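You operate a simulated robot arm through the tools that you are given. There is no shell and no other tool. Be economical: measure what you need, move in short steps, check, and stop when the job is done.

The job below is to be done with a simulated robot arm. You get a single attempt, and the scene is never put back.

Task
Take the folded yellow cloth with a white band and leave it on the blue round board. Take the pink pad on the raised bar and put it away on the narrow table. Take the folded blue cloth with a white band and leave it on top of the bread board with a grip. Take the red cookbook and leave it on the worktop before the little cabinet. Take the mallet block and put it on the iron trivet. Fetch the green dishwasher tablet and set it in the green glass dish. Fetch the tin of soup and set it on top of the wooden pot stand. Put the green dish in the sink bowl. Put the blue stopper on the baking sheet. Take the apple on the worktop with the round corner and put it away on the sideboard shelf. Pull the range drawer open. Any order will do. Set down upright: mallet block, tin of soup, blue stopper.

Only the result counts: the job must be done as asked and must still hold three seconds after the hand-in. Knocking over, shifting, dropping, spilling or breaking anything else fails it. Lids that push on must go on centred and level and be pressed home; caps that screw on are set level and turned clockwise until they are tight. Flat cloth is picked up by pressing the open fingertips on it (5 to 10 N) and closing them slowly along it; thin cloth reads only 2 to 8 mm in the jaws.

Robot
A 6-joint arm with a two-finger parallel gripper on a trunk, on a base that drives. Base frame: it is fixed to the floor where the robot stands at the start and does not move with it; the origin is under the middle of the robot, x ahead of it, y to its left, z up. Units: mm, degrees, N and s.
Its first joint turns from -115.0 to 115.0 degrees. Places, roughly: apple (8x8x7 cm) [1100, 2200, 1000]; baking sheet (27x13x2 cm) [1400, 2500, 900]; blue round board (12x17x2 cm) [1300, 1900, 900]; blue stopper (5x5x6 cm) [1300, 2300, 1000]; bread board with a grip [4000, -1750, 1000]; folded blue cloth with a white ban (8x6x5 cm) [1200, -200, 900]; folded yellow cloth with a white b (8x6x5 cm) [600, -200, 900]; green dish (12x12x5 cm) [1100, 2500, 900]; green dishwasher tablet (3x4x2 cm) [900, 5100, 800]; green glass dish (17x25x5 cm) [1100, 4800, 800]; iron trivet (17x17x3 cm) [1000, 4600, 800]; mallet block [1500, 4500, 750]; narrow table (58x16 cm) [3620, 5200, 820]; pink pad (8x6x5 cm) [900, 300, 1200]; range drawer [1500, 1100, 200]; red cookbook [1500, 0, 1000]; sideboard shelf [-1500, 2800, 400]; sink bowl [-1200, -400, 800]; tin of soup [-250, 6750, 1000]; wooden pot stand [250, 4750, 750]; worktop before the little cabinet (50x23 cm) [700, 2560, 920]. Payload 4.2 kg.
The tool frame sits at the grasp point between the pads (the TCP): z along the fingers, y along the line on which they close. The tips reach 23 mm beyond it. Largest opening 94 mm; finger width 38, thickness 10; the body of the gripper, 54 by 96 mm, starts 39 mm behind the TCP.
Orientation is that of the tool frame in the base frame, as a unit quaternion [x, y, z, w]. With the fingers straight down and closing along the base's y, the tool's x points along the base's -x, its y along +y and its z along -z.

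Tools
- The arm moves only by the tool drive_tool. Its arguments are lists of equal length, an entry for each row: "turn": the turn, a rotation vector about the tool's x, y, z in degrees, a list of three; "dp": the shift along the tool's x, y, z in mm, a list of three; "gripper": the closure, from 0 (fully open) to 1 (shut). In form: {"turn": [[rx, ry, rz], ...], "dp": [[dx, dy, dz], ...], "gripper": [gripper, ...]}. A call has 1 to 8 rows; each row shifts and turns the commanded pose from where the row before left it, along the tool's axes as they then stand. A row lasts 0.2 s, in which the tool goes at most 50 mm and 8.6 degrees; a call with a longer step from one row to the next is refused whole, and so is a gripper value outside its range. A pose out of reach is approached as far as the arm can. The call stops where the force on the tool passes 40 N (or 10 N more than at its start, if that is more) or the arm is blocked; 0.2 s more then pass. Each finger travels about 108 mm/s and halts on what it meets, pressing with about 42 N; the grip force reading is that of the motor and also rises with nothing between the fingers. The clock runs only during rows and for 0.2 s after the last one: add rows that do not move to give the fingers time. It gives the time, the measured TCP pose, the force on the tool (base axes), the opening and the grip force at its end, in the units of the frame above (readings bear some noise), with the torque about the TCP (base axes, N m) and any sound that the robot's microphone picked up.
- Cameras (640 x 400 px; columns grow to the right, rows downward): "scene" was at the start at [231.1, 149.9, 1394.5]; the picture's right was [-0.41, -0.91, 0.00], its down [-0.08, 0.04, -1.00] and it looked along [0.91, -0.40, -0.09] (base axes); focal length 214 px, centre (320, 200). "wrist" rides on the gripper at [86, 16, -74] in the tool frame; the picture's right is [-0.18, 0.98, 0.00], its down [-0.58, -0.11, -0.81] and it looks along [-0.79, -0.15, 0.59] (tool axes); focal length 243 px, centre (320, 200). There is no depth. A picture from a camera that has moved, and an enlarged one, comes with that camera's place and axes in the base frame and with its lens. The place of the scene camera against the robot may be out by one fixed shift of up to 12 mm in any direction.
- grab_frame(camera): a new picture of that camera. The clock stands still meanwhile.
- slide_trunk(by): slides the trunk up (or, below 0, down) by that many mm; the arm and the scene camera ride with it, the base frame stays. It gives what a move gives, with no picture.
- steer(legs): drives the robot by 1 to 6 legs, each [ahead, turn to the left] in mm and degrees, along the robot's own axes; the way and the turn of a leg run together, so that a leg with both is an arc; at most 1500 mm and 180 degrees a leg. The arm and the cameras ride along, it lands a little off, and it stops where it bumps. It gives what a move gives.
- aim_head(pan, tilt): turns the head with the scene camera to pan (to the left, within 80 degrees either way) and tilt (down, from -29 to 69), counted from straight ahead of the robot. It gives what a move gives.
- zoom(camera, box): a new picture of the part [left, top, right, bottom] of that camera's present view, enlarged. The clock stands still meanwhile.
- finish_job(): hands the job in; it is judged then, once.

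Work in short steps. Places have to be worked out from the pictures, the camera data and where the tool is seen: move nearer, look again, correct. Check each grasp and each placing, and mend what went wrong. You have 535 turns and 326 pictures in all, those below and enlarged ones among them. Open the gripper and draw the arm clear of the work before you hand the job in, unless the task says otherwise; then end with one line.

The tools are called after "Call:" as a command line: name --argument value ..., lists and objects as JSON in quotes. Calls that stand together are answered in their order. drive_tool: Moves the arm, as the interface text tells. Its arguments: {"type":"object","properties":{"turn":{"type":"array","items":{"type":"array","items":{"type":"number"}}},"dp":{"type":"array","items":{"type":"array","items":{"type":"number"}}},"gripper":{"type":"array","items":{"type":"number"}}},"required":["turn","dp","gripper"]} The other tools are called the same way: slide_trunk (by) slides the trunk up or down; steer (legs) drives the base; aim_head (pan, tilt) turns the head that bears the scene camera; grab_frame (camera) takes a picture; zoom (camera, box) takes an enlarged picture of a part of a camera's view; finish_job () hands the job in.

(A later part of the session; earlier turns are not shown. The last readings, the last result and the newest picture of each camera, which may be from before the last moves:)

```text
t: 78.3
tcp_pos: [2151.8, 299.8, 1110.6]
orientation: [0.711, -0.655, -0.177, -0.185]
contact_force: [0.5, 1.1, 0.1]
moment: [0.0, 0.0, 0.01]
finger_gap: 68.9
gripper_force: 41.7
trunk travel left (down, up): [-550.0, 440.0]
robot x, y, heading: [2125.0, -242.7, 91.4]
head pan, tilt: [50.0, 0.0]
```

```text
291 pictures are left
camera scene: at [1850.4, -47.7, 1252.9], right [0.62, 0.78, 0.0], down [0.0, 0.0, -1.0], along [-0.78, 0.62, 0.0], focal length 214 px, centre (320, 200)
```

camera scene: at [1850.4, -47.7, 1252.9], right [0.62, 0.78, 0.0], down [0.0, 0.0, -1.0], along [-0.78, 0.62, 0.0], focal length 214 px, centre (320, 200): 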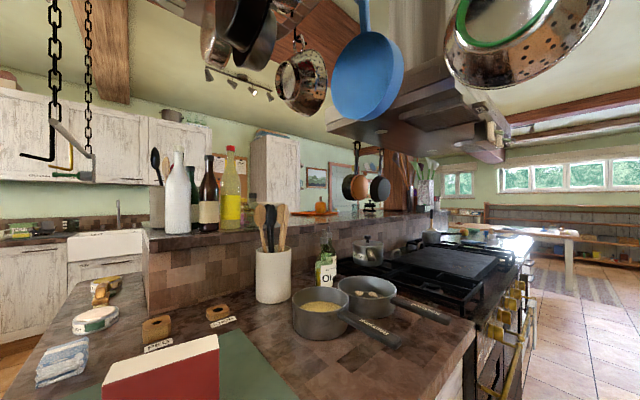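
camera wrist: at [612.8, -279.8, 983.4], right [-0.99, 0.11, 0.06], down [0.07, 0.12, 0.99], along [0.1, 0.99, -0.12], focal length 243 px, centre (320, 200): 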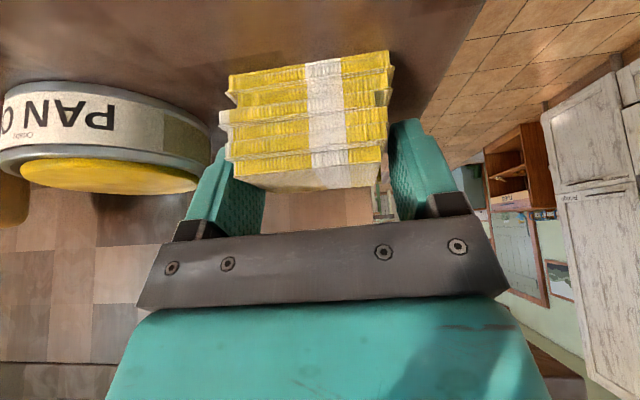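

Base has clearance; maybe the head/arm meets a hanging pan. I look up and ahead.

Call:
aim_head --pan 20 --tilt -29

Call:
grab_frame --camera "scene"

Call:
aim_head --pan -40 --tilt 0

Call:
grab_frame --camera "scene"

```text
t: 79.3
tcp_pos: [2151.6, 300.4, 1111.0]
orientation: [0.712, -0.654, -0.179, -0.186]
contact_force: [-0.1, -0.2, -0.7]
moment: [0.01, -0.02, 0.02]
finger_gap: 68.9
gripper_force: 42.5
trunk travel left (down, up): [-550.0, 440.0]
robot x, y, heading: [2125.3, -239.9, 91.3]
head pan, tilt: [20.0, -28.6]
```

```text
290 pictures are left
camera scene: at [1896.2, -41.4, 1293.0], right [0.93, 0.37, 0.0], down [-0.18, 0.45, -0.88], along [-0.32, 0.82, 0.48], focal length 214 px, centre (320, 200)
```

scene: 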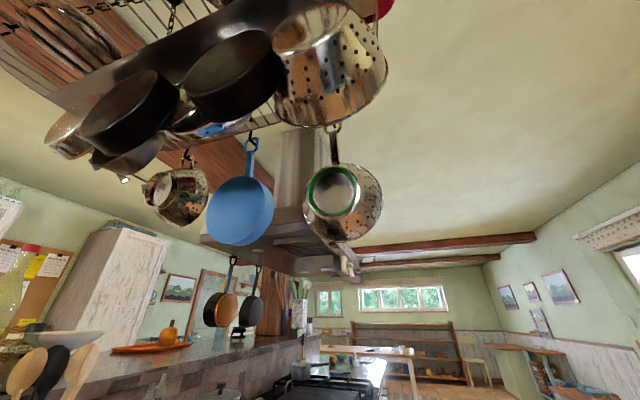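

```text
t: 80.6
tcp_pos: [2151.0, 300.1, 1110.8]
orientation: [0.711, -0.654, -0.178, -0.186]
contact_force: [0.1, -0.1, -0.3]
moment: [-0.02, -0.01, 0.01]
finger_gap: 68.8
gripper_force: 42.0
trunk travel left (down, up): [-550.0, 440.0]
robot x, y, heading: [2121.1, -246.8, 91.4]
head pan, tilt: [-40.0, 0.0]
```

```text
289 pictures are left
camera scene: at [1976.8, -33.3, 1253.0], right [0.78, -0.62, 0.0], down [0.0, 0.0, -1.0], along [0.62, 0.78, 0.0], focal length 214 px, centre (320, 200)
```

scene: 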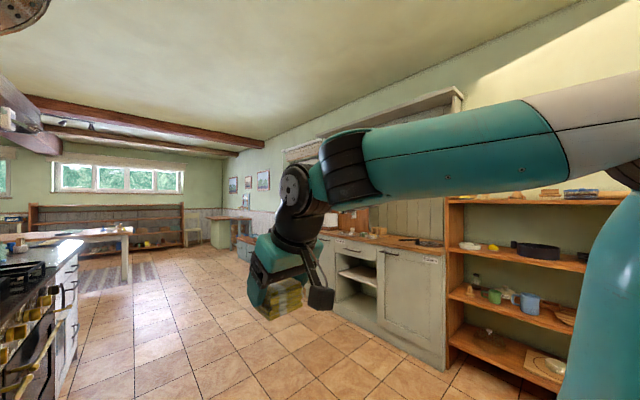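

A colander hangs near x≈1830–1950 at mast height, likely the block. I back off and shift ~300 mm to +x.

Call:
steer --legs '[[-400, 0], [0, -46], [450, 0], [0, 45]]'

Call:
steer --legs '[[600, 0]]'

Call:
aim_head --pan 15 --tilt 10

Call:
grab_frame --camera "scene"

```text
t: 89.5
tcp_pos: [2460.2, 236.7, 1110.3]
orientation: [0.718, -0.648, -0.178, -0.182]
contact_force: [0.0, 0.1, -1.2]
moment: [0.0, -0.06, -0.01]
finger_gap: 69.1
gripper_force: 42.0
trunk travel left (down, up): [-550.0, 440.0]
robot x, y, heading: [2444.2, -308.8, 92.6]
head pan, tilt: [-40.0, 0.0]
```

```text
t: 92.9
tcp_pos: [2441.1, 839.8, 1109.8]
orientation: [0.715, -0.65, -0.177, -0.183]
contact_force: [-0.8, 0.8, -0.3]
moment: [-0.01, 0.01, -0.02]
finger_gap: 68.7
gripper_force: 42.1
trunk travel left (down, up): [-550.0, 440.0]
robot x, y, heading: [2419.1, 298.6, 91.9]
head pan, tilt: [-40.0, 0.0]
```

```text
t: 94.2
tcp_pos: [2440.4, 839.4, 1110.5]
orientation: [0.715, -0.651, -0.177, -0.184]
contact_force: [0.2, 1.3, -1.0]
moment: [0.0, 0.01, -0.01]
finger_gap: 69.0
gripper_force: 42.5
trunk travel left (down, up): [-550.0, 440.0]
robot x, y, heading: [2418.3, 294.3, 92.1]
head pan, tilt: [15.0, 10.0]
```

```text
288 pictures are left
camera scene: at [2187.5, 520.7, 1236.9], right [0.96, 0.29, 0.0], down [0.05, -0.17, -0.98], along [-0.29, 0.94, -0.17], focal length 214 px, centre (320, 200)
```

scene: 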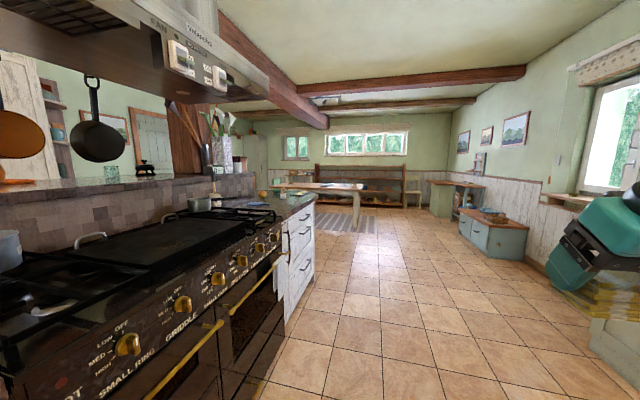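

Passed the rack. I drive on to y≈1850 and turn to face the round-cornered worktop.

Call:
steer --legs '[[1500, -2], [50, 0], [0, 90]]'

Call:
aim_head --pan 0 --tilt 25

Call:
grab_frame --camera "scene"

```text
t: 105.9
tcp_pos: [1850.1, 1865.0, 1110.0]
orientation: [0.966, 0.035, -0.255, -0.006]
contact_force: [-0.6, 0.0, -0.6]
moment: [-0.02, 0.0, -0.03]
finger_gap: 68.8
gripper_force: 42.5
trunk travel left (down, up): [-550.0, 440.0]
robot x, y, heading: [2394.3, 1832.0, -179.3]
head pan, tilt: [15.0, 10.0]
```

```text
t: 106.7
tcp_pos: [1850.6, 1865.7, 1110.1]
orientation: [0.966, 0.035, -0.255, -0.007]
contact_force: [-0.1, 0.2, -0.7]
moment: [0.01, -0.03, 0.02]
finger_gap: 69.0
gripper_force: 42.5
trunk travel left (down, up): [-550.0, 440.0]
robot x, y, heading: [2394.9, 1833.8, -179.3]
head pan, tilt: [0.0, 25.0]
```

```text
287 pictures are left
camera scene: at [2148.3, 1626.4, 1212.6], right [-0.01, 1.0, 0.0], down [0.42, 0.01, -0.91], along [-0.91, -0.01, -0.42], focal length 214 px, centre (320, 200)
```

scene: 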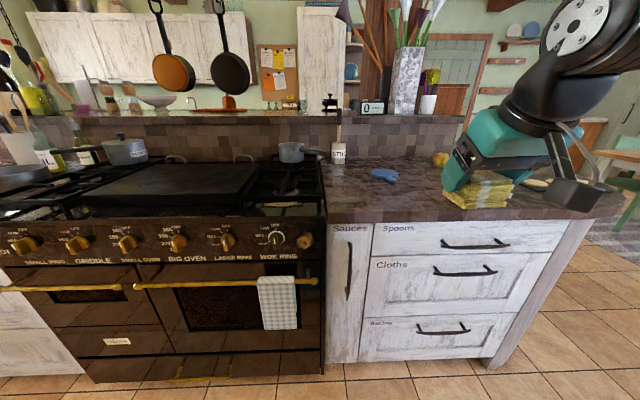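

The range and the worktop are ahead. I zoom on the worktop.

Call:
zoom --camera "scene" --box '[320, 120, 640, 220]'

Call:
grab_frame --camera "wrist"

```text
2.00 times, centred on (480, 170) of scene
camera zoom: at [2148.3, 1626.4, 1212.6], right [-0.01, 1.0, 0.0], down [0.42, 0.01, -0.91], along [-0.91, -0.01, -0.42], focal length 429 px, centre (0, 260)
```

zoom: 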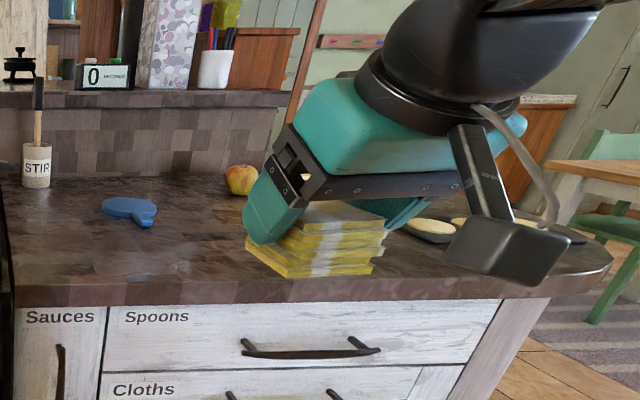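

```text
285 pictures are left
camera wrist: at [1962.8, 1856.7, 1131.9], right [-0.1, -0.99, 0.06], down [-0.11, 0.07, 0.99], along [-0.99, 0.09, -0.12], focal length 243 px, centre (320, 200)
```

wrist: 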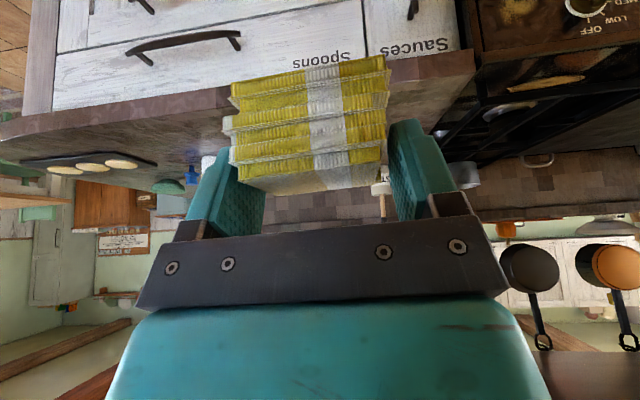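

Board's round part is near (1269,1893). I drive 330 mm closer.

Call:
steer --legs '[[330, 0]]'

Call:
aim_head --pan -5 --tilt 30

Call:
grab_frame --camera "scene"

Call:
grab_frame --camera "wrist"

```text
t: 108.9
tcp_pos: [1515.1, 1859.6, 1110.0]
orientation: [0.966, 0.035, -0.256, -0.007]
contact_force: [-0.1, 0.1, 0.1]
moment: [0.0, 0.02, -0.03]
finger_gap: 69.0
gripper_force: 42.3
trunk travel left (down, up): [-550.0, 440.0]
robot x, y, heading: [2060.2, 1825.1, -179.2]
head pan, tilt: [0.0, 25.0]
```

```text
t: 109.5
tcp_pos: [1515.7, 1859.6, 1110.2]
orientation: [0.966, 0.036, -0.255, -0.007]
contact_force: [0.1, 0.4, -0.8]
moment: [-0.01, -0.03, 0.03]
finger_gap: 68.9
gripper_force: 42.2
trunk travel left (down, up): [-550.0, 440.0]
robot x, y, heading: [2058.4, 1824.2, -179.2]
head pan, tilt: [-5.0, 30.0]
```

```text
284 pictures are left
camera scene: at [1815.5, 1629.1, 1204.6], right [0.07, 1.0, 0.0], down [0.5, -0.04, -0.87], along [-0.86, 0.06, -0.5], focal length 214 px, centre (320, 200)
```

scene: 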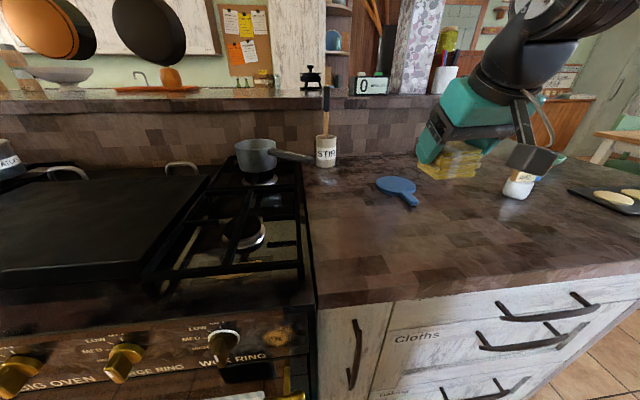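

```text
283 pictures are left
camera wrist: at [1627.7, 1850.9, 1131.9], right [-0.09, -0.99, 0.06], down [-0.11, 0.07, 0.99], along [-0.99, 0.09, -0.12], focal length 243 px, centre (320, 200)
```

wrist: 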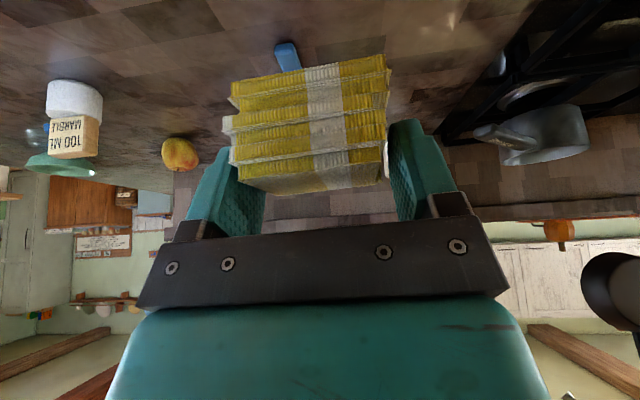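

Board disc is at ≈(1266,1894), top z≈925. I move the cloth over it, staying ~80 mm above.

Call:
drive_tool --turn '[[0, 0, 0], [0, 0, 0], [0, 0, 0], [0, 0, 0], [0, 0, 0], [0, 0, 0]]' --dp '[[-27.4, -7.8, 34.9], [-27.4, -7.8, 34.9], [-27.4, -7.8, 34.9], [-27.4, -7.8, 34.9], [-27.4, -7.8, 34.9], [-27.4, -7.8, 34.9]]' --gripper '[0.9, 0.9, 0.9, 0.9, 0.9, 0.9]'

Call:
zoom --camera "scene" --box '[310, 120, 510, 245]'

Call:
grab_frame --camera "wrist"

```text
t: 110.9
tcp_pos: [1262.2, 1890.7, 1010.9]
orientation: [0.966, 0.036, -0.255, -0.007]
contact_force: [0.4, -0.5, 0.4]
moment: [0.02, 0.0, -0.01]
finger_gap: 68.9
gripper_force: 41.7
trunk travel left (down, up): [-550.0, 440.0]
robot x, y, heading: [2059.1, 1829.3, -179.2]
head pan, tilt: [-5.0, 30.0]
```

```text
3.20 times, centred on (410, 182) of scene
camera zoom: at [1816.0, 1629.1, 1204.7], right [0.07, 1.0, 0.0], down [0.5, -0.04, -0.87], along [-0.86, 0.06, -0.5], focal length 686 px, centre (32, 256)
```

zoom: 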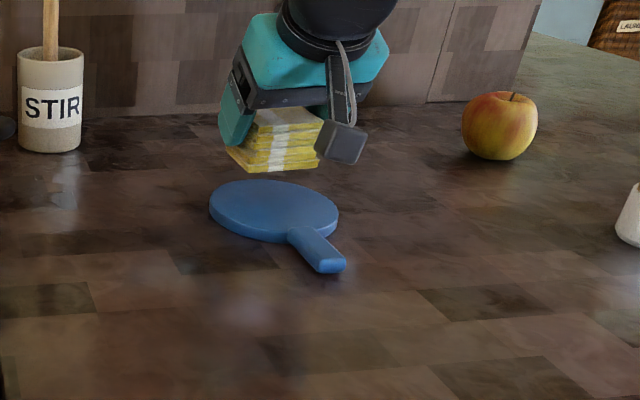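

```text
281 pictures are left
camera wrist: at [1375.4, 1882.9, 1032.0], right [-0.09, -0.99, 0.06], down [-0.11, 0.07, 0.99], along [-0.99, 0.09, -0.12], focal length 243 px, centre (320, 200)
```

wrist: 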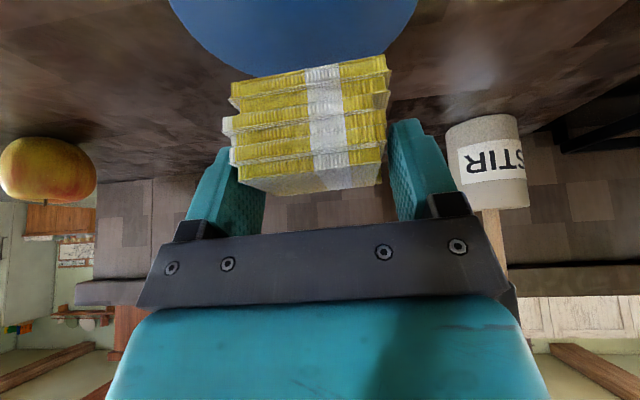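

Wrist view puts the disc centre at about (1278,1897). I adjust and lower to z≈967.

Call:
drive_tool --turn '[[0, 0, 0], [0, 0, 0]]' --dp '[[34.5, -2.5, 32], [0, 0, 0]]' --gripper '[0.9, 0.9]'

Call:
zoom --camera "scene" --box '[310, 120, 510, 245]'

```text
t: 111.7
tcp_pos: [1276.4, 1896.3, 972.5]
orientation: [0.964, 0.035, -0.264, -0.006]
contact_force: [2.8, 0.3, 12.6]
moment: [-0.41, -0.43, 0.11]
finger_gap: 69.4
gripper_force: 41.6
trunk travel left (down, up): [-550.0, 440.0]
robot x, y, heading: [2055.2, 1826.3, -179.1]
head pan, tilt: [-5.0, 30.0]
stopped in row 2: the force on the tool passed its limit (the readings are from after the stop); the commanded pose is now the measured one
```

```text
3.20 times, centred on (410, 182) of scene
camera zoom: at [1816.0, 1629.1, 1204.4], right [0.07, 1.0, 0.0], down [0.5, -0.04, -0.87], along [-0.86, 0.06, -0.5], focal length 686 px, centre (32, 256)
```

zoom: 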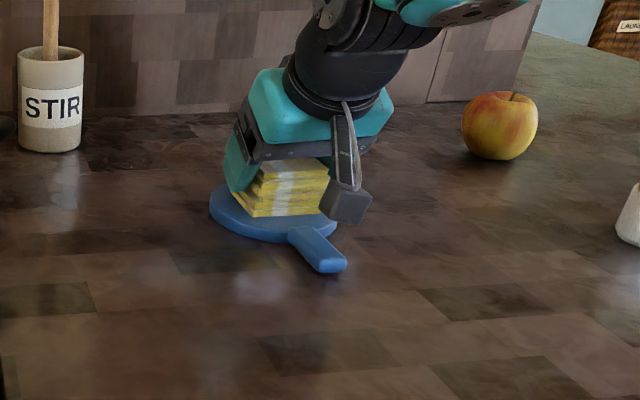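

The cloth rests on the disc (12 N up). I release and back out along the tool axis.

Call:
drive_tool --turn '[[0, 0, 0], [0, 0, 0], [0, 0, 0], [0, 0, 0], [0, 0, 0], [0, 0, 0], [0, 0, 0]]' --dp '[[0, 0, 0], [0, 0, 0], [0, 0, -10], [0, 0, -40], [0, 0, -40], [0, 0, -40], [0, 0, -20]]' --gripper '[0.2, 0.05, 0.05, 0.05, 0.05, 0.05, 0.05]'

Call:
zoom --camera "scene" --box '[310, 120, 510, 245]'

Call:
grab_frame --camera "wrist"

```text
t: 113.3
tcp_pos: [1354.8, 1896.1, 1098.7]
orientation: [0.965, 0.035, -0.261, -0.006]
contact_force: [-0.6, -0.2, 0.3]
moment: [0.01, 0.0, -0.01]
finger_gap: 89.6
gripper_force: 0.1
trunk travel left (down, up): [-550.0, 440.0]
robot x, y, heading: [2059.3, 1828.3, -179.0]
head pan, tilt: [-5.0, 30.0]
```

```text
3.20 times, centred on (410, 182) of scene
camera zoom: at [1815.2, 1629.1, 1204.5], right [0.07, 1.0, 0.0], down [0.5, -0.04, -0.87], along [-0.86, 0.06, -0.5], focal length 686 px, centre (32, 256)
```

zoom: 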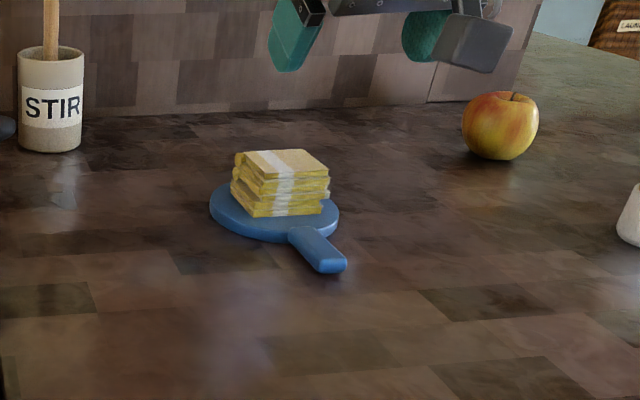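

```text
278 pictures are left
camera wrist: at [1467.1, 1887.5, 1119.1], right [-0.09, -0.99, 0.06], down [-0.1, 0.07, 0.99], along [-0.99, 0.09, -0.11], focal length 243 px, centre (320, 200)
```

wrist: 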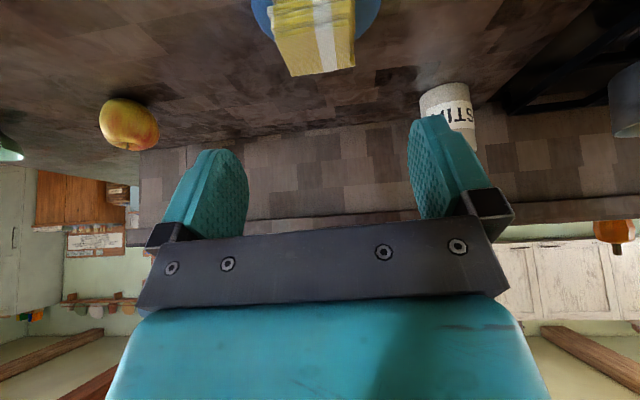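

Yellow cloth is on the board. Next the stopper and baking sheet on the same worktop; I look to the right.

Call:
aim_head --pan -40 --tilt 25

Call:
grab_frame --camera "scene"

```text
t: 114.3
tcp_pos: [1353.0, 1895.7, 1099.5]
orientation: [0.964, 0.036, -0.262, -0.006]
contact_force: [0.2, -0.3, 0.0]
moment: [-0.03, 0.01, 0.03]
finger_gap: 89.2
gripper_force: 0.0
trunk travel left (down, up): [-550.0, 440.0]
robot x, y, heading: [2060.5, 1829.9, -179.2]
head pan, tilt: [-40.0, 25.0]
```

```text
277 pictures are left
camera scene: at [1834.1, 1680.6, 1212.5], right [0.63, 0.78, 0.0], down [0.33, -0.27, -0.91], along [-0.7, 0.57, -0.42], focal length 214 px, centre (320, 200)
```

scene: 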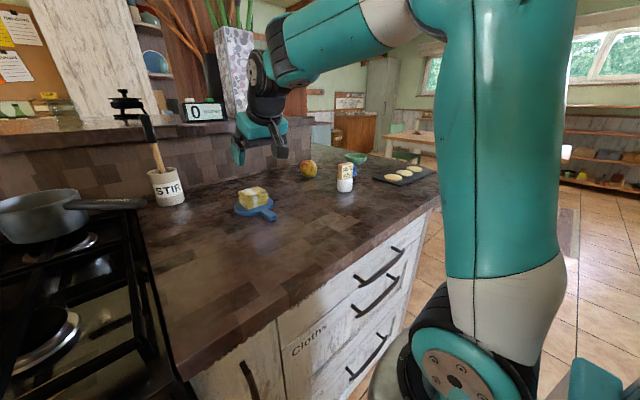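

I reposition ~480 mm to the right (+y) to face the sheet and stopper.

Call:
steer --legs '[[-400, 0], [0, -90], [480, 0], [0, 90]]'

Call:
aim_head --pan 0 --tilt 25

Call:
grab_frame --camera "scene"

```text
t: 127.0
tcp_pos: [1736.5, 2355.1, 1098.2]
orientation: [0.963, 0.06, -0.262, 0.001]
contact_force: [0.9, -0.3, -0.3]
moment: [0.03, 0.01, -0.01]
finger_gap: 89.3
gripper_force: 0.1
trunk travel left (down, up): [-550.0, 440.0]
robot x, y, heading: [2446.3, 2320.6, -176.4]
head pan, tilt: [-40.0, 25.0]
```

```text
t: 128.1
tcp_pos: [1737.3, 2355.1, 1099.6]
orientation: [0.963, 0.06, -0.262, 0.0]
contact_force: [0.6, 0.3, 0.2]
moment: [-0.02, 0.01, 0.03]
finger_gap: 89.6
gripper_force: 0.0
trunk travel left (down, up): [-550.0, 440.0]
robot x, y, heading: [2448.3, 2319.5, -176.4]
head pan, tilt: [0.0, 25.0]
```

```text
276 pictures are left
camera scene: at [2209.5, 2103.6, 1212.6], right [-0.06, 1.0, 0.0], down [0.42, 0.03, -0.91], along [-0.9, -0.06, -0.42], focal length 214 px, centre (320, 200)
```

scene: 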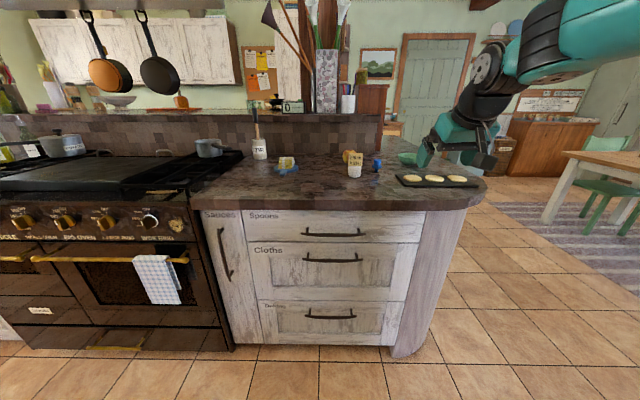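

Call:
zoom --camera "scene" --box '[320, 130, 500, 220]'

Call:
grab_frame --camera "wrist"

```text
3.56 times, centred on (410, 175) of scene
camera zoom: at [2209.5, 2103.6, 1212.6], right [-0.06, 1.0, 0.0], down [0.42, 0.03, -0.91], along [-0.9, -0.06, -0.42], focal length 763 px, centre (0, 289)
```

zoom: 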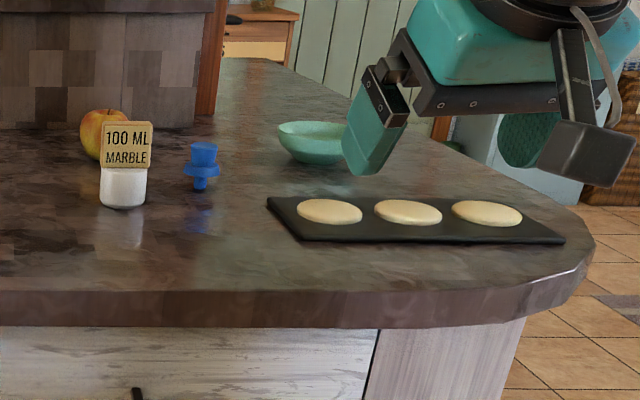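

```text
274 pictures are left
camera wrist: at [1850.6, 2352.0, 1119.0], right [-0.04, -1.0, 0.06], down [-0.1, 0.07, 0.99], along [-0.99, 0.04, -0.11], focal length 243 px, centre (320, 200)
```

wrist: 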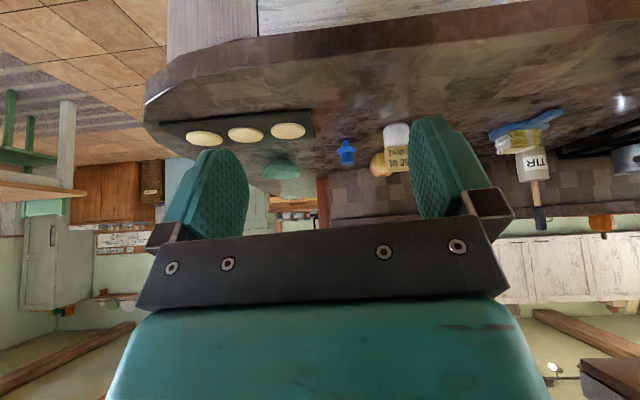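

Stopper near (1281,2293), sheet near (1383,2518). I drive 395 closer and look from above.

Call:
steer --legs '[[395, -3]]'

Call:
aim_head --pan -15 --tilt 40

Call:
grab_frame --camera "scene"

Call:
grab_frame --camera "wrist"

```text
t: 130.6
tcp_pos: [1337.2, 2382.5, 1099.0]
orientation: [0.964, 0.031, -0.263, -0.007]
contact_force: [-0.2, 0.1, -0.1]
moment: [0.05, 0.0, 0.0]
finger_gap: 89.2
gripper_force: 0.0
trunk travel left (down, up): [-550.0, 440.0]
robot x, y, heading: [2038.3, 2304.5, -179.6]
head pan, tilt: [0.0, 25.0]
```

```text
t: 131.4
tcp_pos: [1337.1, 2383.1, 1098.5]
orientation: [0.965, 0.031, -0.261, -0.008]
contact_force: [0.3, 0.9, 0.0]
moment: [-0.02, 0.01, -0.06]
finger_gap: 89.3
gripper_force: 0.1
trunk travel left (down, up): [-550.0, 440.0]
robot x, y, heading: [2039.2, 2307.7, -180.0]
head pan, tilt: [-15.0, 40.0]
```

```text
273 pictures are left
camera scene: at [1803.0, 2125.4, 1189.3], right [0.25, 0.97, 0.0], down [0.62, -0.16, -0.77], along [-0.74, 0.19, -0.64], focal length 214 px, centre (320, 200)
```

scene: 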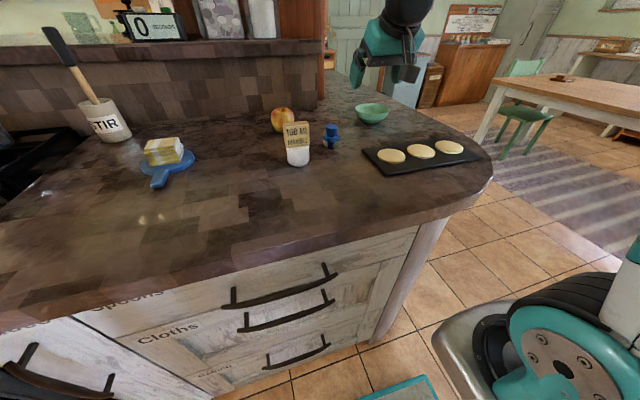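

```text
272 pictures are left
camera wrist: at [1449.3, 2373.3, 1119.0], right [-0.1, -0.99, 0.06], down [-0.1, 0.07, 0.99], along [-0.99, 0.1, -0.11], focal length 243 px, centre (320, 200)
```

wrist: 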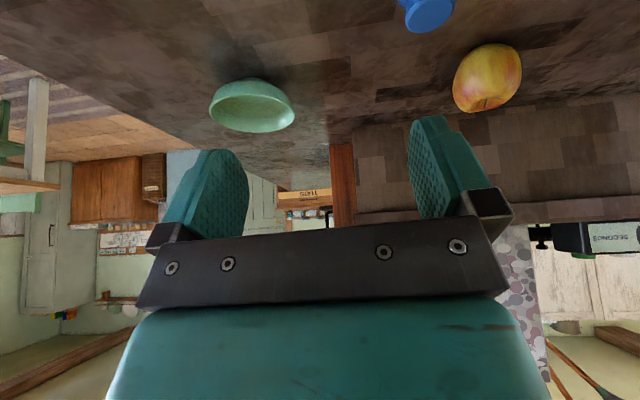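

I set the tool vertical, then look at the stopper from above with the wrist camera.

Call:
drive_tool --turn '[[0, 7.5, 0], [0, 7.5, 0], [0, 7.5, 0], [0, 7.6, 0]]' --dp '[[0, 0, 0], [0, 0, 0], [0, 0, 0], [0, 0, 0]]' --gripper '[0.05, 0.05, 0.05, 0.05]'

Call:
grab_frame --camera "wrist"

Call:
zoom --camera "scene" --box '[260, 90, 500, 210]'

```text
t: 132.4
tcp_pos: [1337.1, 2384.3, 1101.4]
orientation: [0.999, 0.028, -0.002, -0.015]
contact_force: [0.2, 0.4, 0.9]
moment: [-0.01, 0.0, 0.03]
finger_gap: 89.2
gripper_force: 0.1
trunk travel left (down, up): [-550.0, 440.0]
robot x, y, heading: [2042.0, 2304.1, -179.7]
head pan, tilt: [-15.0, 40.0]
```

```text
271 pictures are left
camera wrist: at [1425.0, 2370.6, 1174.3], right [-0.13, -0.99, -0.03], down [-0.58, 0.05, 0.81], along [-0.8, 0.12, -0.58], focal length 243 px, centre (320, 200)
```

wrist: 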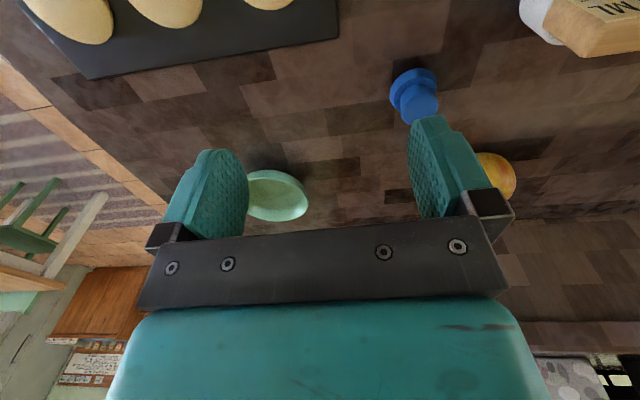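

```text
2.67 times, centred on (380, 150) of scene
camera zoom: at [1803.3, 2125.6, 1189.3], right [0.25, 0.97, 0.0], down [0.62, -0.16, -0.77], along [-0.74, 0.19, -0.64], focal length 572 px, centre (160, 333)
```

zoom: 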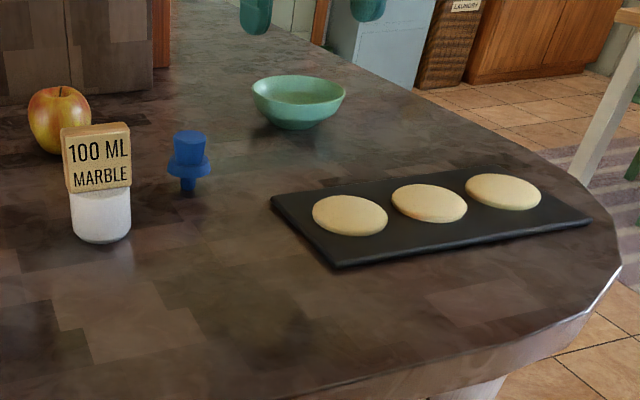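

The stopper is a stem-flange-cap shape; free space on the sheet is in front of the biscuits, about (1420,2465). I level the tool and move above the stopper.

Call:
drive_tool --turn '[[-1.7, 0, 0], [0, 0, 0], [0, 0, 0], [0, 0, 0]]' --dp '[[-20.5, 27, 10], [-20.5, 27, 10], [-20.5, 27, 10], [0, 0, 0]]' --gripper '[0.25, 0.25, 0.25, 0.25]'

Call:
grab_frame --camera "wrist"

Call:
zoom --camera "scene" --box '[260, 60, 460, 185]'

```text
t: 133.4
tcp_pos: [1279.3, 2300.1, 1068.9]
orientation: [1.0, 0.028, -0.003, 0.0]
contact_force: [0.4, 1.0, -0.9]
moment: [0.02, -0.05, 0.01]
finger_gap: 70.4
gripper_force: 0.0
trunk travel left (down, up): [-550.0, 440.0]
robot x, y, heading: [2042.4, 2307.2, -179.9]
head pan, tilt: [-15.0, 40.0]
```

```text
269 pictures are left
camera wrist: at [1366.5, 2290.7, 1144.0], right [-0.13, -0.99, 0.0], down [-0.58, 0.08, 0.81], along [-0.8, 0.1, -0.59], focal length 243 px, centre (320, 200)
```

wrist: 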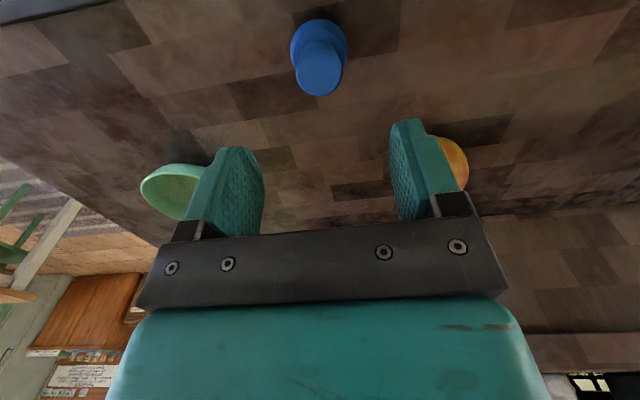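

```text
3.20 times, centred on (360, 122) of scene
camera zoom: at [1803.0, 2125.5, 1189.2], right [0.25, 0.97, 0.0], down [0.62, -0.16, -0.77], along [-0.74, 0.19, -0.64], focal length 686 px, centre (192, 448)
```

zoom: 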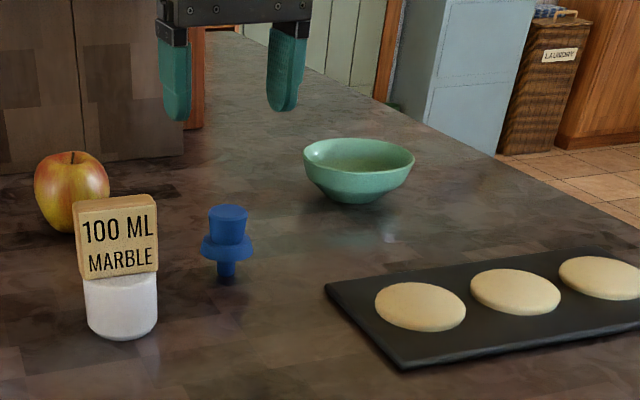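

Stopper axis at ≈(1281,2300), top z≈977. I descend to TCP z≈971 and look before closing.

Call:
drive_tool --turn '[[0, 0, 0], [0, 0, 0], [0, 0, 0]]' --dp '[[0.7, 0, 33], [0.7, 0, 33], [0.7, 0, 31]]' --gripper '[0.35, 0.35, 0.35]'

Call:
grab_frame --camera "wrist"

Call:
zoom --camera "scene" --box '[280, 80, 380, 143]'

```text
t: 134.2
tcp_pos: [1280.3, 2300.9, 971.0]
orientation: [1.0, 0.029, -0.002, 0.0]
contact_force: [0.4, 0.5, 1.0]
moment: [-0.05, -0.02, 0.0]
finger_gap: 61.0
gripper_force: 0.1
trunk travel left (down, up): [-550.0, 440.0]
robot x, y, heading: [2043.3, 2303.8, -179.4]
head pan, tilt: [-15.0, 40.0]
```

```text
267 pictures are left
camera wrist: at [1368.8, 2290.0, 1044.9], right [-0.13, -0.99, 0.0], down [-0.58, 0.08, 0.81], along [-0.8, 0.1, -0.59], focal length 243 px, centre (320, 200)
```

wrist: 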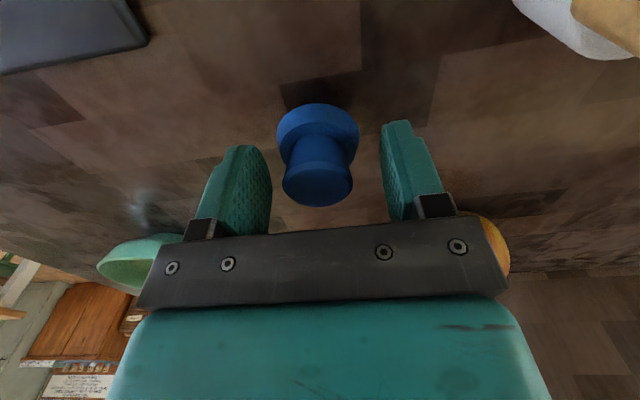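

```text
6.35 times, centred on (330, 112) of scene
camera zoom: at [1803.1, 2125.5, 1189.3], right [0.25, 0.97, 0.0], down [0.62, -0.16, -0.77], along [-0.74, 0.19, -0.64], focal length 1362 px, centre (256, 762)
```

zoom: 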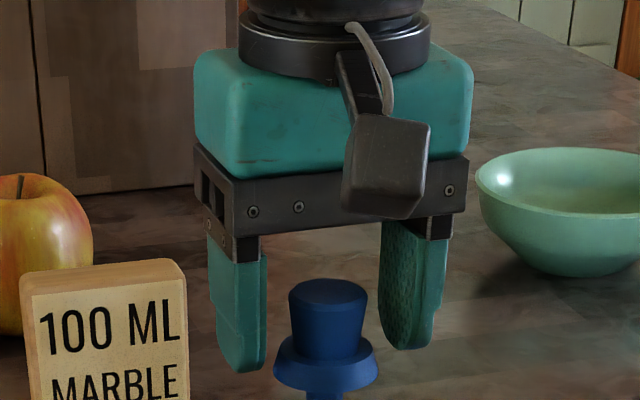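

Tips are close to the flange, so I raise 6 mm, then close on the cap.

Call:
drive_tool --turn '[[0, 0, 0], [0, 0, 0], [0, 0, 0], [0, 0, 0], [0, 0, 0]]' --dp '[[0, 0, -6], [0, 0, 0], [0, 0, 0], [0, 0, 0], [0, 0, 0]]' --gripper '[0.4, 0.6, 0.75, 0.9, 0.9]'

Call:
grab_frame --camera "wrist"

```text
t: 135.4
tcp_pos: [1281.2, 2298.9, 976.0]
orientation: [1.0, 0.027, -0.001, -0.002]
contact_force: [0.3, 0.3, 0.5]
moment: [-0.02, 0.01, 0.05]
finger_gap: 30.7
gripper_force: 42.6
trunk travel left (down, up): [-550.0, 440.0]
robot x, y, heading: [2045.3, 2306.9, -179.7]
head pan, tilt: [-15.0, 40.0]
```

```text
265 pictures are left
camera wrist: at [1369.1, 2289.1, 1050.5], right [-0.13, -0.99, 0.0], down [-0.58, 0.08, 0.81], along [-0.8, 0.1, -0.59], focal length 243 px, centre (320, 200)
```

wrist: 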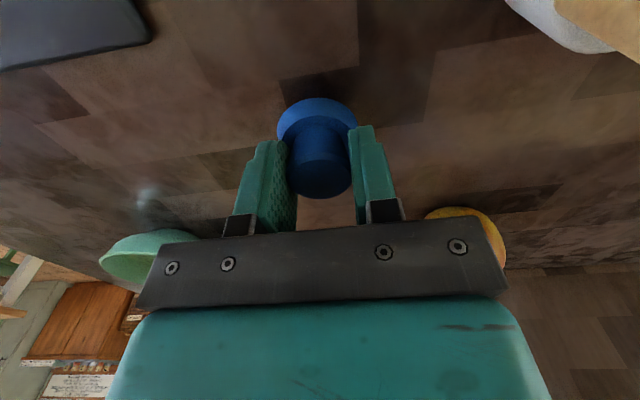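

Gripped at 30.7 mm. Lift 70 and carry over to the free strip on the sheet.

Call:
drive_tool --turn '[[0, 0, 0], [0, 0, 0], [0, 0, 0], [0, 0, 0], [0, 0, 0], [0, 0, 0], [0, 0, 0]]' --dp '[[0, 0, -35], [0, 0, -40], [29.6, -31.6, 0], [29.6, -31.6, 0], [29.6, -31.6, 0], [29.6, -31.6, 0], [29.6, -31.6, 0]]' --gripper '[0.9, 0.9, 0.9, 0.9, 0.9, 0.9, 0.9]'

Call:
grab_frame --camera "wrist"

Call:
zoom --camera "scene" --box '[320, 80, 520, 205]'

```text
t: 137.0
tcp_pos: [1420.8, 2461.8, 1048.3]
orientation: [1.0, 0.029, -0.002, -0.001]
contact_force: [-0.7, -0.2, 0.0]
moment: [0.02, -0.01, 0.03]
finger_gap: 30.7
gripper_force: 42.4
trunk travel left (down, up): [-550.0, 440.0]
robot x, y, heading: [2040.9, 2310.3, -179.6]
head pan, tilt: [-15.0, 40.0]
```

```text
264 pictures are left
camera wrist: at [1508.4, 2451.8, 1122.5], right [-0.13, -0.99, 0.0], down [-0.58, 0.07, 0.81], along [-0.8, 0.1, -0.59], focal length 243 px, centre (320, 200)
```

wrist: 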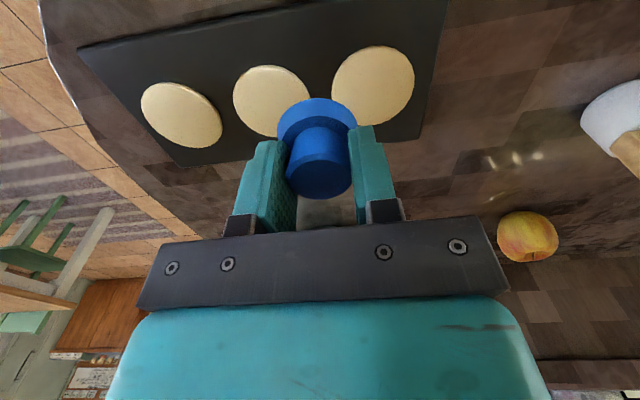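

```text
3.20 times, centred on (420, 142) of scene
camera zoom: at [1802.8, 2125.3, 1189.2], right [0.25, 0.97, 0.0], down [0.62, -0.16, -0.77], along [-0.74, 0.19, -0.64], focal length 686 px, centre (0, 384)
```

zoom: 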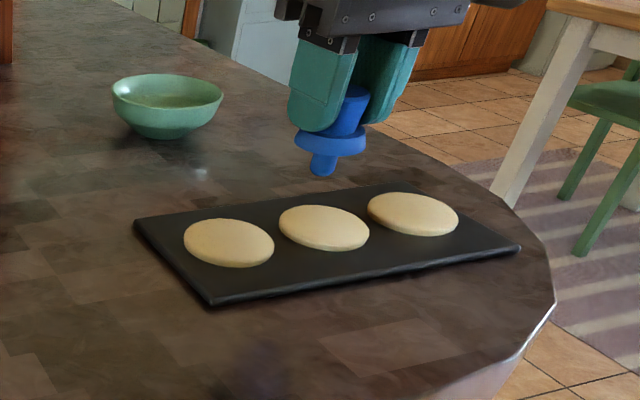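

From the wrist view the biscuits are at x≈1397 and the front edge at x≈1457, so I use (1436,2464). Lower to just above the sheet.

Call:
drive_tool --turn '[[0, 0, 0], [0, 0, 0], [0, 0, 0]]' --dp '[[15.3, -1.5, 0], [0, 0, 25], [0, 0, 23]]' --gripper '[0.9, 0.9, 0.9]'

Call:
grab_frame --camera "wrist"

Call:
zoom --camera "scene" --box '[340, 100, 500, 200]'

```text
t: 137.8
tcp_pos: [1436.0, 2465.9, 1002.8]
orientation: [1.0, 0.028, -0.002, -0.001]
contact_force: [1.0, 0.3, 0.5]
moment: [0.02, 0.02, 0.0]
finger_gap: 30.5
gripper_force: 42.2
trunk travel left (down, up): [-550.0, 440.0]
robot x, y, heading: [2042.7, 2308.7, -180.0]
head pan, tilt: [-15.0, 40.0]
```

```text
262 pictures are left
camera wrist: at [1523.4, 2455.8, 1077.8], right [-0.13, -0.99, 0.0], down [-0.58, 0.08, 0.81], along [-0.8, 0.1, -0.59], focal length 243 px, centre (320, 200)
```

wrist: 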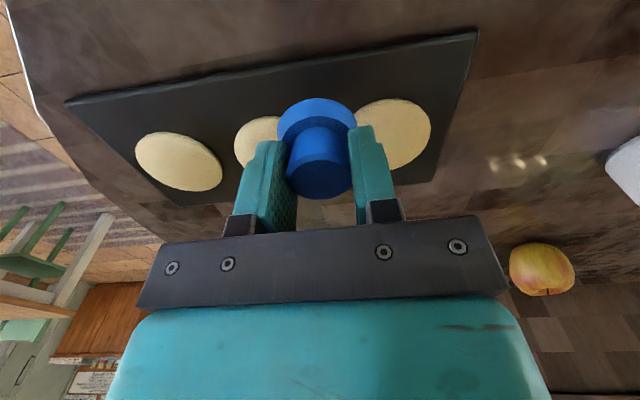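

```text
4.00 times, centred on (420, 150) of scene
camera zoom: at [1803.1, 2125.5, 1189.3], right [0.25, 0.97, 0.0], down [0.62, -0.16, -0.77], along [-0.74, 0.19, -0.64], focal length 858 px, centre (-80, 400)
```

zoom: 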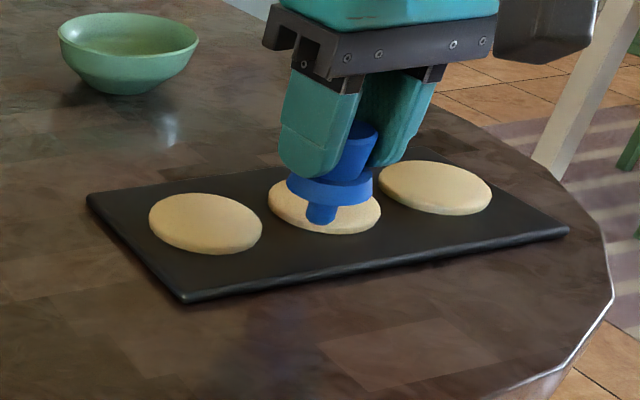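

Positions agree with the wrist view (54 mm from each biscuit centre, 24 mm from the edge). I lower in small steps until contact.

Call:
drive_tool --turn '[[0, 0, 0], [0, 0, 0], [0, 0, 0]]' --dp '[[0, 0, 5], [0, 0, 4], [0, 0, 3]]' --gripper '[0.9, 0.9, 0.9]'

Call:
zoom --camera "scene" --box '[340, 100, 500, 200]'

```text
t: 138.6
tcp_pos: [1435.3, 2467.1, 990.7]
orientation: [1.0, 0.028, -0.003, -0.001]
contact_force: [-0.4, 0.2, -0.7]
moment: [0.0, -0.03, 0.03]
finger_gap: 30.5
gripper_force: 41.3
trunk travel left (down, up): [-550.0, 440.0]
robot x, y, heading: [2040.5, 2308.2, -179.8]
head pan, tilt: [-15.0, 40.0]
```

```text
4.00 times, centred on (420, 150) of scene
camera zoom: at [1803.0, 2125.5, 1189.2], right [0.25, 0.97, 0.0], down [0.62, -0.16, -0.77], along [-0.74, 0.19, -0.64], focal length 858 px, centre (-80, 400)
```

zoom: 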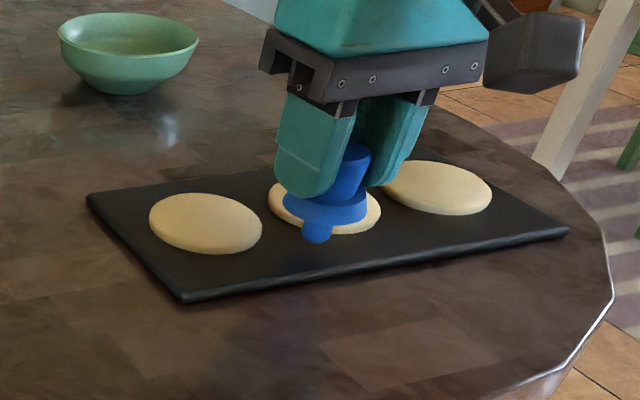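

No contact yet; shift 3 mm to -y and continue down.

Call:
drive_tool --turn '[[0, 0, 0], [0, 0, 0], [0, 0, 0], [0, 0, 0]]' --dp '[[0, 4, 2], [0, 0, 2], [0, 0, 2], [0, 0, 0]]' --gripper '[0.9, 0.9, 0.9, 0.9]'

Call:
zoom --camera "scene" --box '[380, 120, 460, 170]'

```text
t: 139.6
tcp_pos: [1434.0, 2463.8, 986.7]
orientation: [1.0, 0.029, -0.001, -0.001]
contact_force: [0.0, 0.2, -0.4]
moment: [0.02, -0.03, -0.01]
finger_gap: 30.7
gripper_force: 42.3
trunk travel left (down, up): [-550.0, 440.0]
robot x, y, heading: [2040.9, 2308.3, -179.7]
head pan, tilt: [-15.0, 40.0]
```

```text
8.00 times, centred on (420, 145) of scene
camera zoom: at [1803.0, 2125.5, 1189.2], right [0.25, 0.97, 0.0], down [0.62, -0.16, -0.77], along [-0.74, 0.19, -0.64], focal length 1716 px, centre (-480, 640)
```

zoom: 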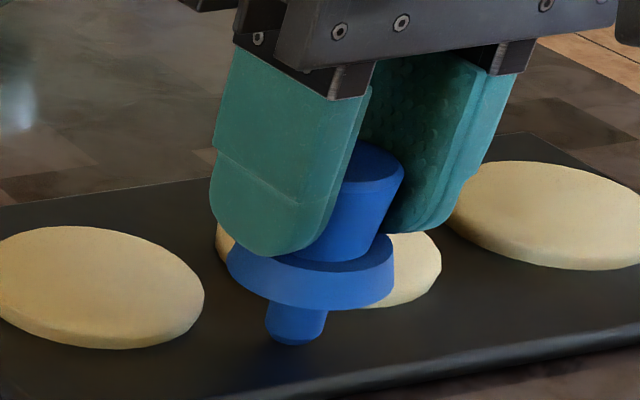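

Nearly there; continue with 1.5 mm steps.

Call:
drive_tool --turn '[[0, 0, 0], [0, 0, 0], [0, 0, 0], [0, 0, 0]]' --dp '[[0, 0, 2], [0, 0, 1.5], [0, 0, 1.5], [0, 0, 0]]' --gripper '[0.9, 0.9, 0.9, 0.9]'

Call:
zoom --camera "scene" --box '[380, 120, 460, 170]'

```text
t: 140.7
tcp_pos: [1434.0, 2463.4, 984.2]
orientation: [1.0, 0.028, -0.006, -0.001]
contact_force: [9.0, -1.2, 19.0]
moment: [-0.14, -0.44, 0.0]
finger_gap: 30.6
gripper_force: 42.3
trunk travel left (down, up): [-550.0, 440.0]
robot x, y, heading: [2040.9, 2312.2, -179.6]
head pan, tilt: [-15.0, 40.0]
stopped in row 4: the force on the tool passed its limit (the readings are from after the stop); the commanded pose is now the measured one
```

```text
8.00 times, centred on (420, 145) of scene
camera zoom: at [1804.0, 2125.3, 1189.2], right [0.25, 0.97, 0.0], down [0.62, -0.16, -0.77], along [-0.74, 0.19, -0.64], focal length 1716 px, centre (-480, 640)
```

zoom: 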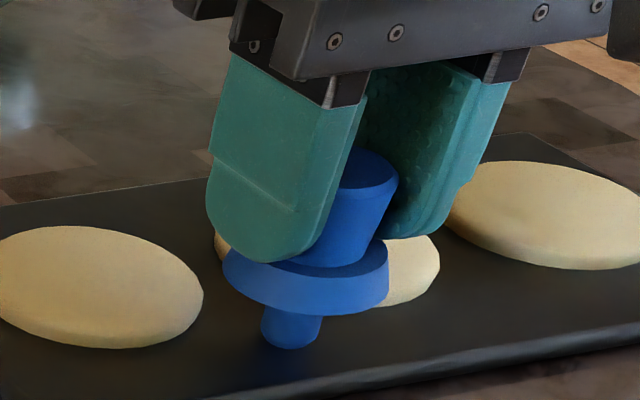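

Contact made. I relieve about 1 mm of compression and open gradually.

Call:
drive_tool --turn '[[0, 0, 0], [0, 0, 0], [0, 0, 0], [0, 0, 0], [0, 0, 0], [0, 0, 0]]' --dp '[[0, 0, -0.7], [0, 0, 0], [0, 0, 0], [0, 0, 0], [0, 0, 0], [0, 0, 0]]' --gripper '[0.9, 0.66, 0.64, 0.6, 0.5, 0.4]'

Call:
zoom --camera "scene" --box '[380, 120, 460, 170]'

```text
t: 142.1
tcp_pos: [1434.4, 2463.5, 983.0]
orientation: [1.0, 0.028, -0.005, -0.001]
contact_force: [-0.7, 0.3, -0.1]
moment: [-0.03, 0.0, 0.01]
finger_gap: 56.3
gripper_force: 0.1
trunk travel left (down, up): [-550.0, 440.0]
robot x, y, heading: [2041.1, 2307.8, -179.7]
head pan, tilt: [-15.0, 40.0]
```

```text
8.00 times, centred on (420, 145) of scene
camera zoom: at [1803.1, 2125.5, 1189.2], right [0.25, 0.97, 0.0], down [0.62, -0.16, -0.77], along [-0.74, 0.19, -0.64], focal length 1716 px, centre (-480, 640)
```

zoom: 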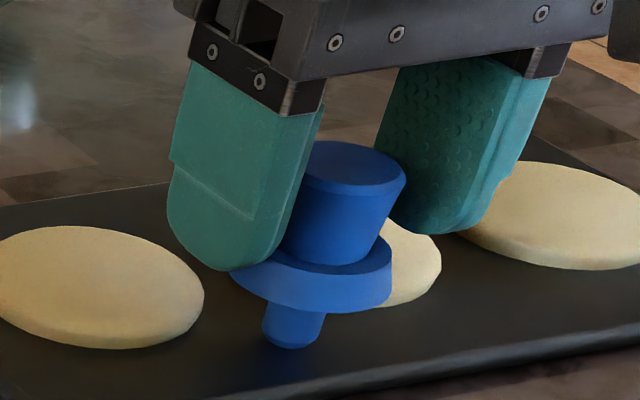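

Stopper stands. I lift straight up and check.

Call:
drive_tool --turn '[[0, 0, 0], [0, 0, 0], [0, 0, 0], [0, 0, 0]]' --dp '[[0, 0, -15], [0, 0, -35], [0, 0, -40], [0, 0, -40]]' --gripper '[0.4, 0.4, 0.3, 0.0]'

Call:
zoom --camera "scene" --box '[260, 80, 500, 200]'

Call:
grab_frame --camera "wrist"

```text
t: 143.1
tcp_pos: [1433.2, 2463.8, 1114.4]
orientation: [1.0, 0.027, -0.004, -0.001]
contact_force: [-0.4, -0.7, -0.3]
moment: [-0.03, -0.01, -0.02]
finger_gap: 94.0
gripper_force: 0.0
trunk travel left (down, up): [-550.0, 440.0]
robot x, y, heading: [2042.7, 2309.7, -179.5]
head pan, tilt: [-15.0, 40.0]
```

```text
2.67 times, centred on (380, 140) of scene
camera zoom: at [1802.9, 2125.5, 1189.2], right [0.25, 0.97, 0.0], down [0.62, -0.16, -0.77], along [-0.74, 0.19, -0.64], focal length 572 px, centre (160, 360)
```

zoom: 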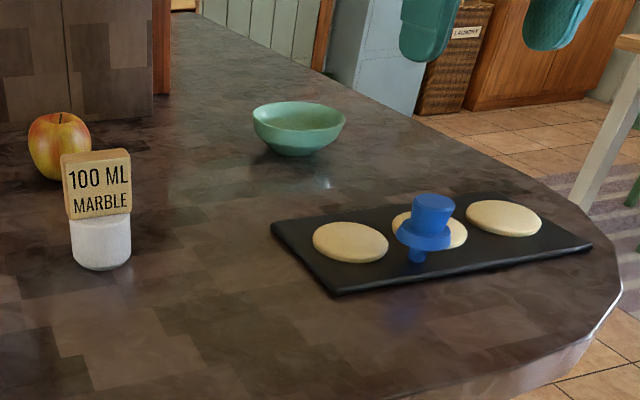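

```text
255 pictures are left
camera wrist: at [1521.6, 2453.9, 1188.3], right [-0.13, -0.99, 0.0], down [-0.58, 0.08, 0.81], along [-0.81, 0.11, -0.58], focal length 243 px, centre (320, 200)
```

wrist: 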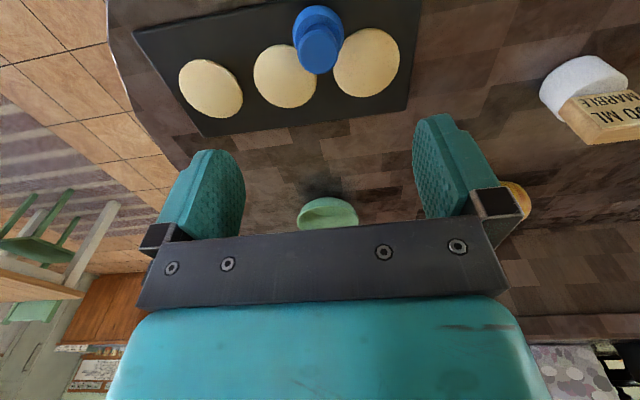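

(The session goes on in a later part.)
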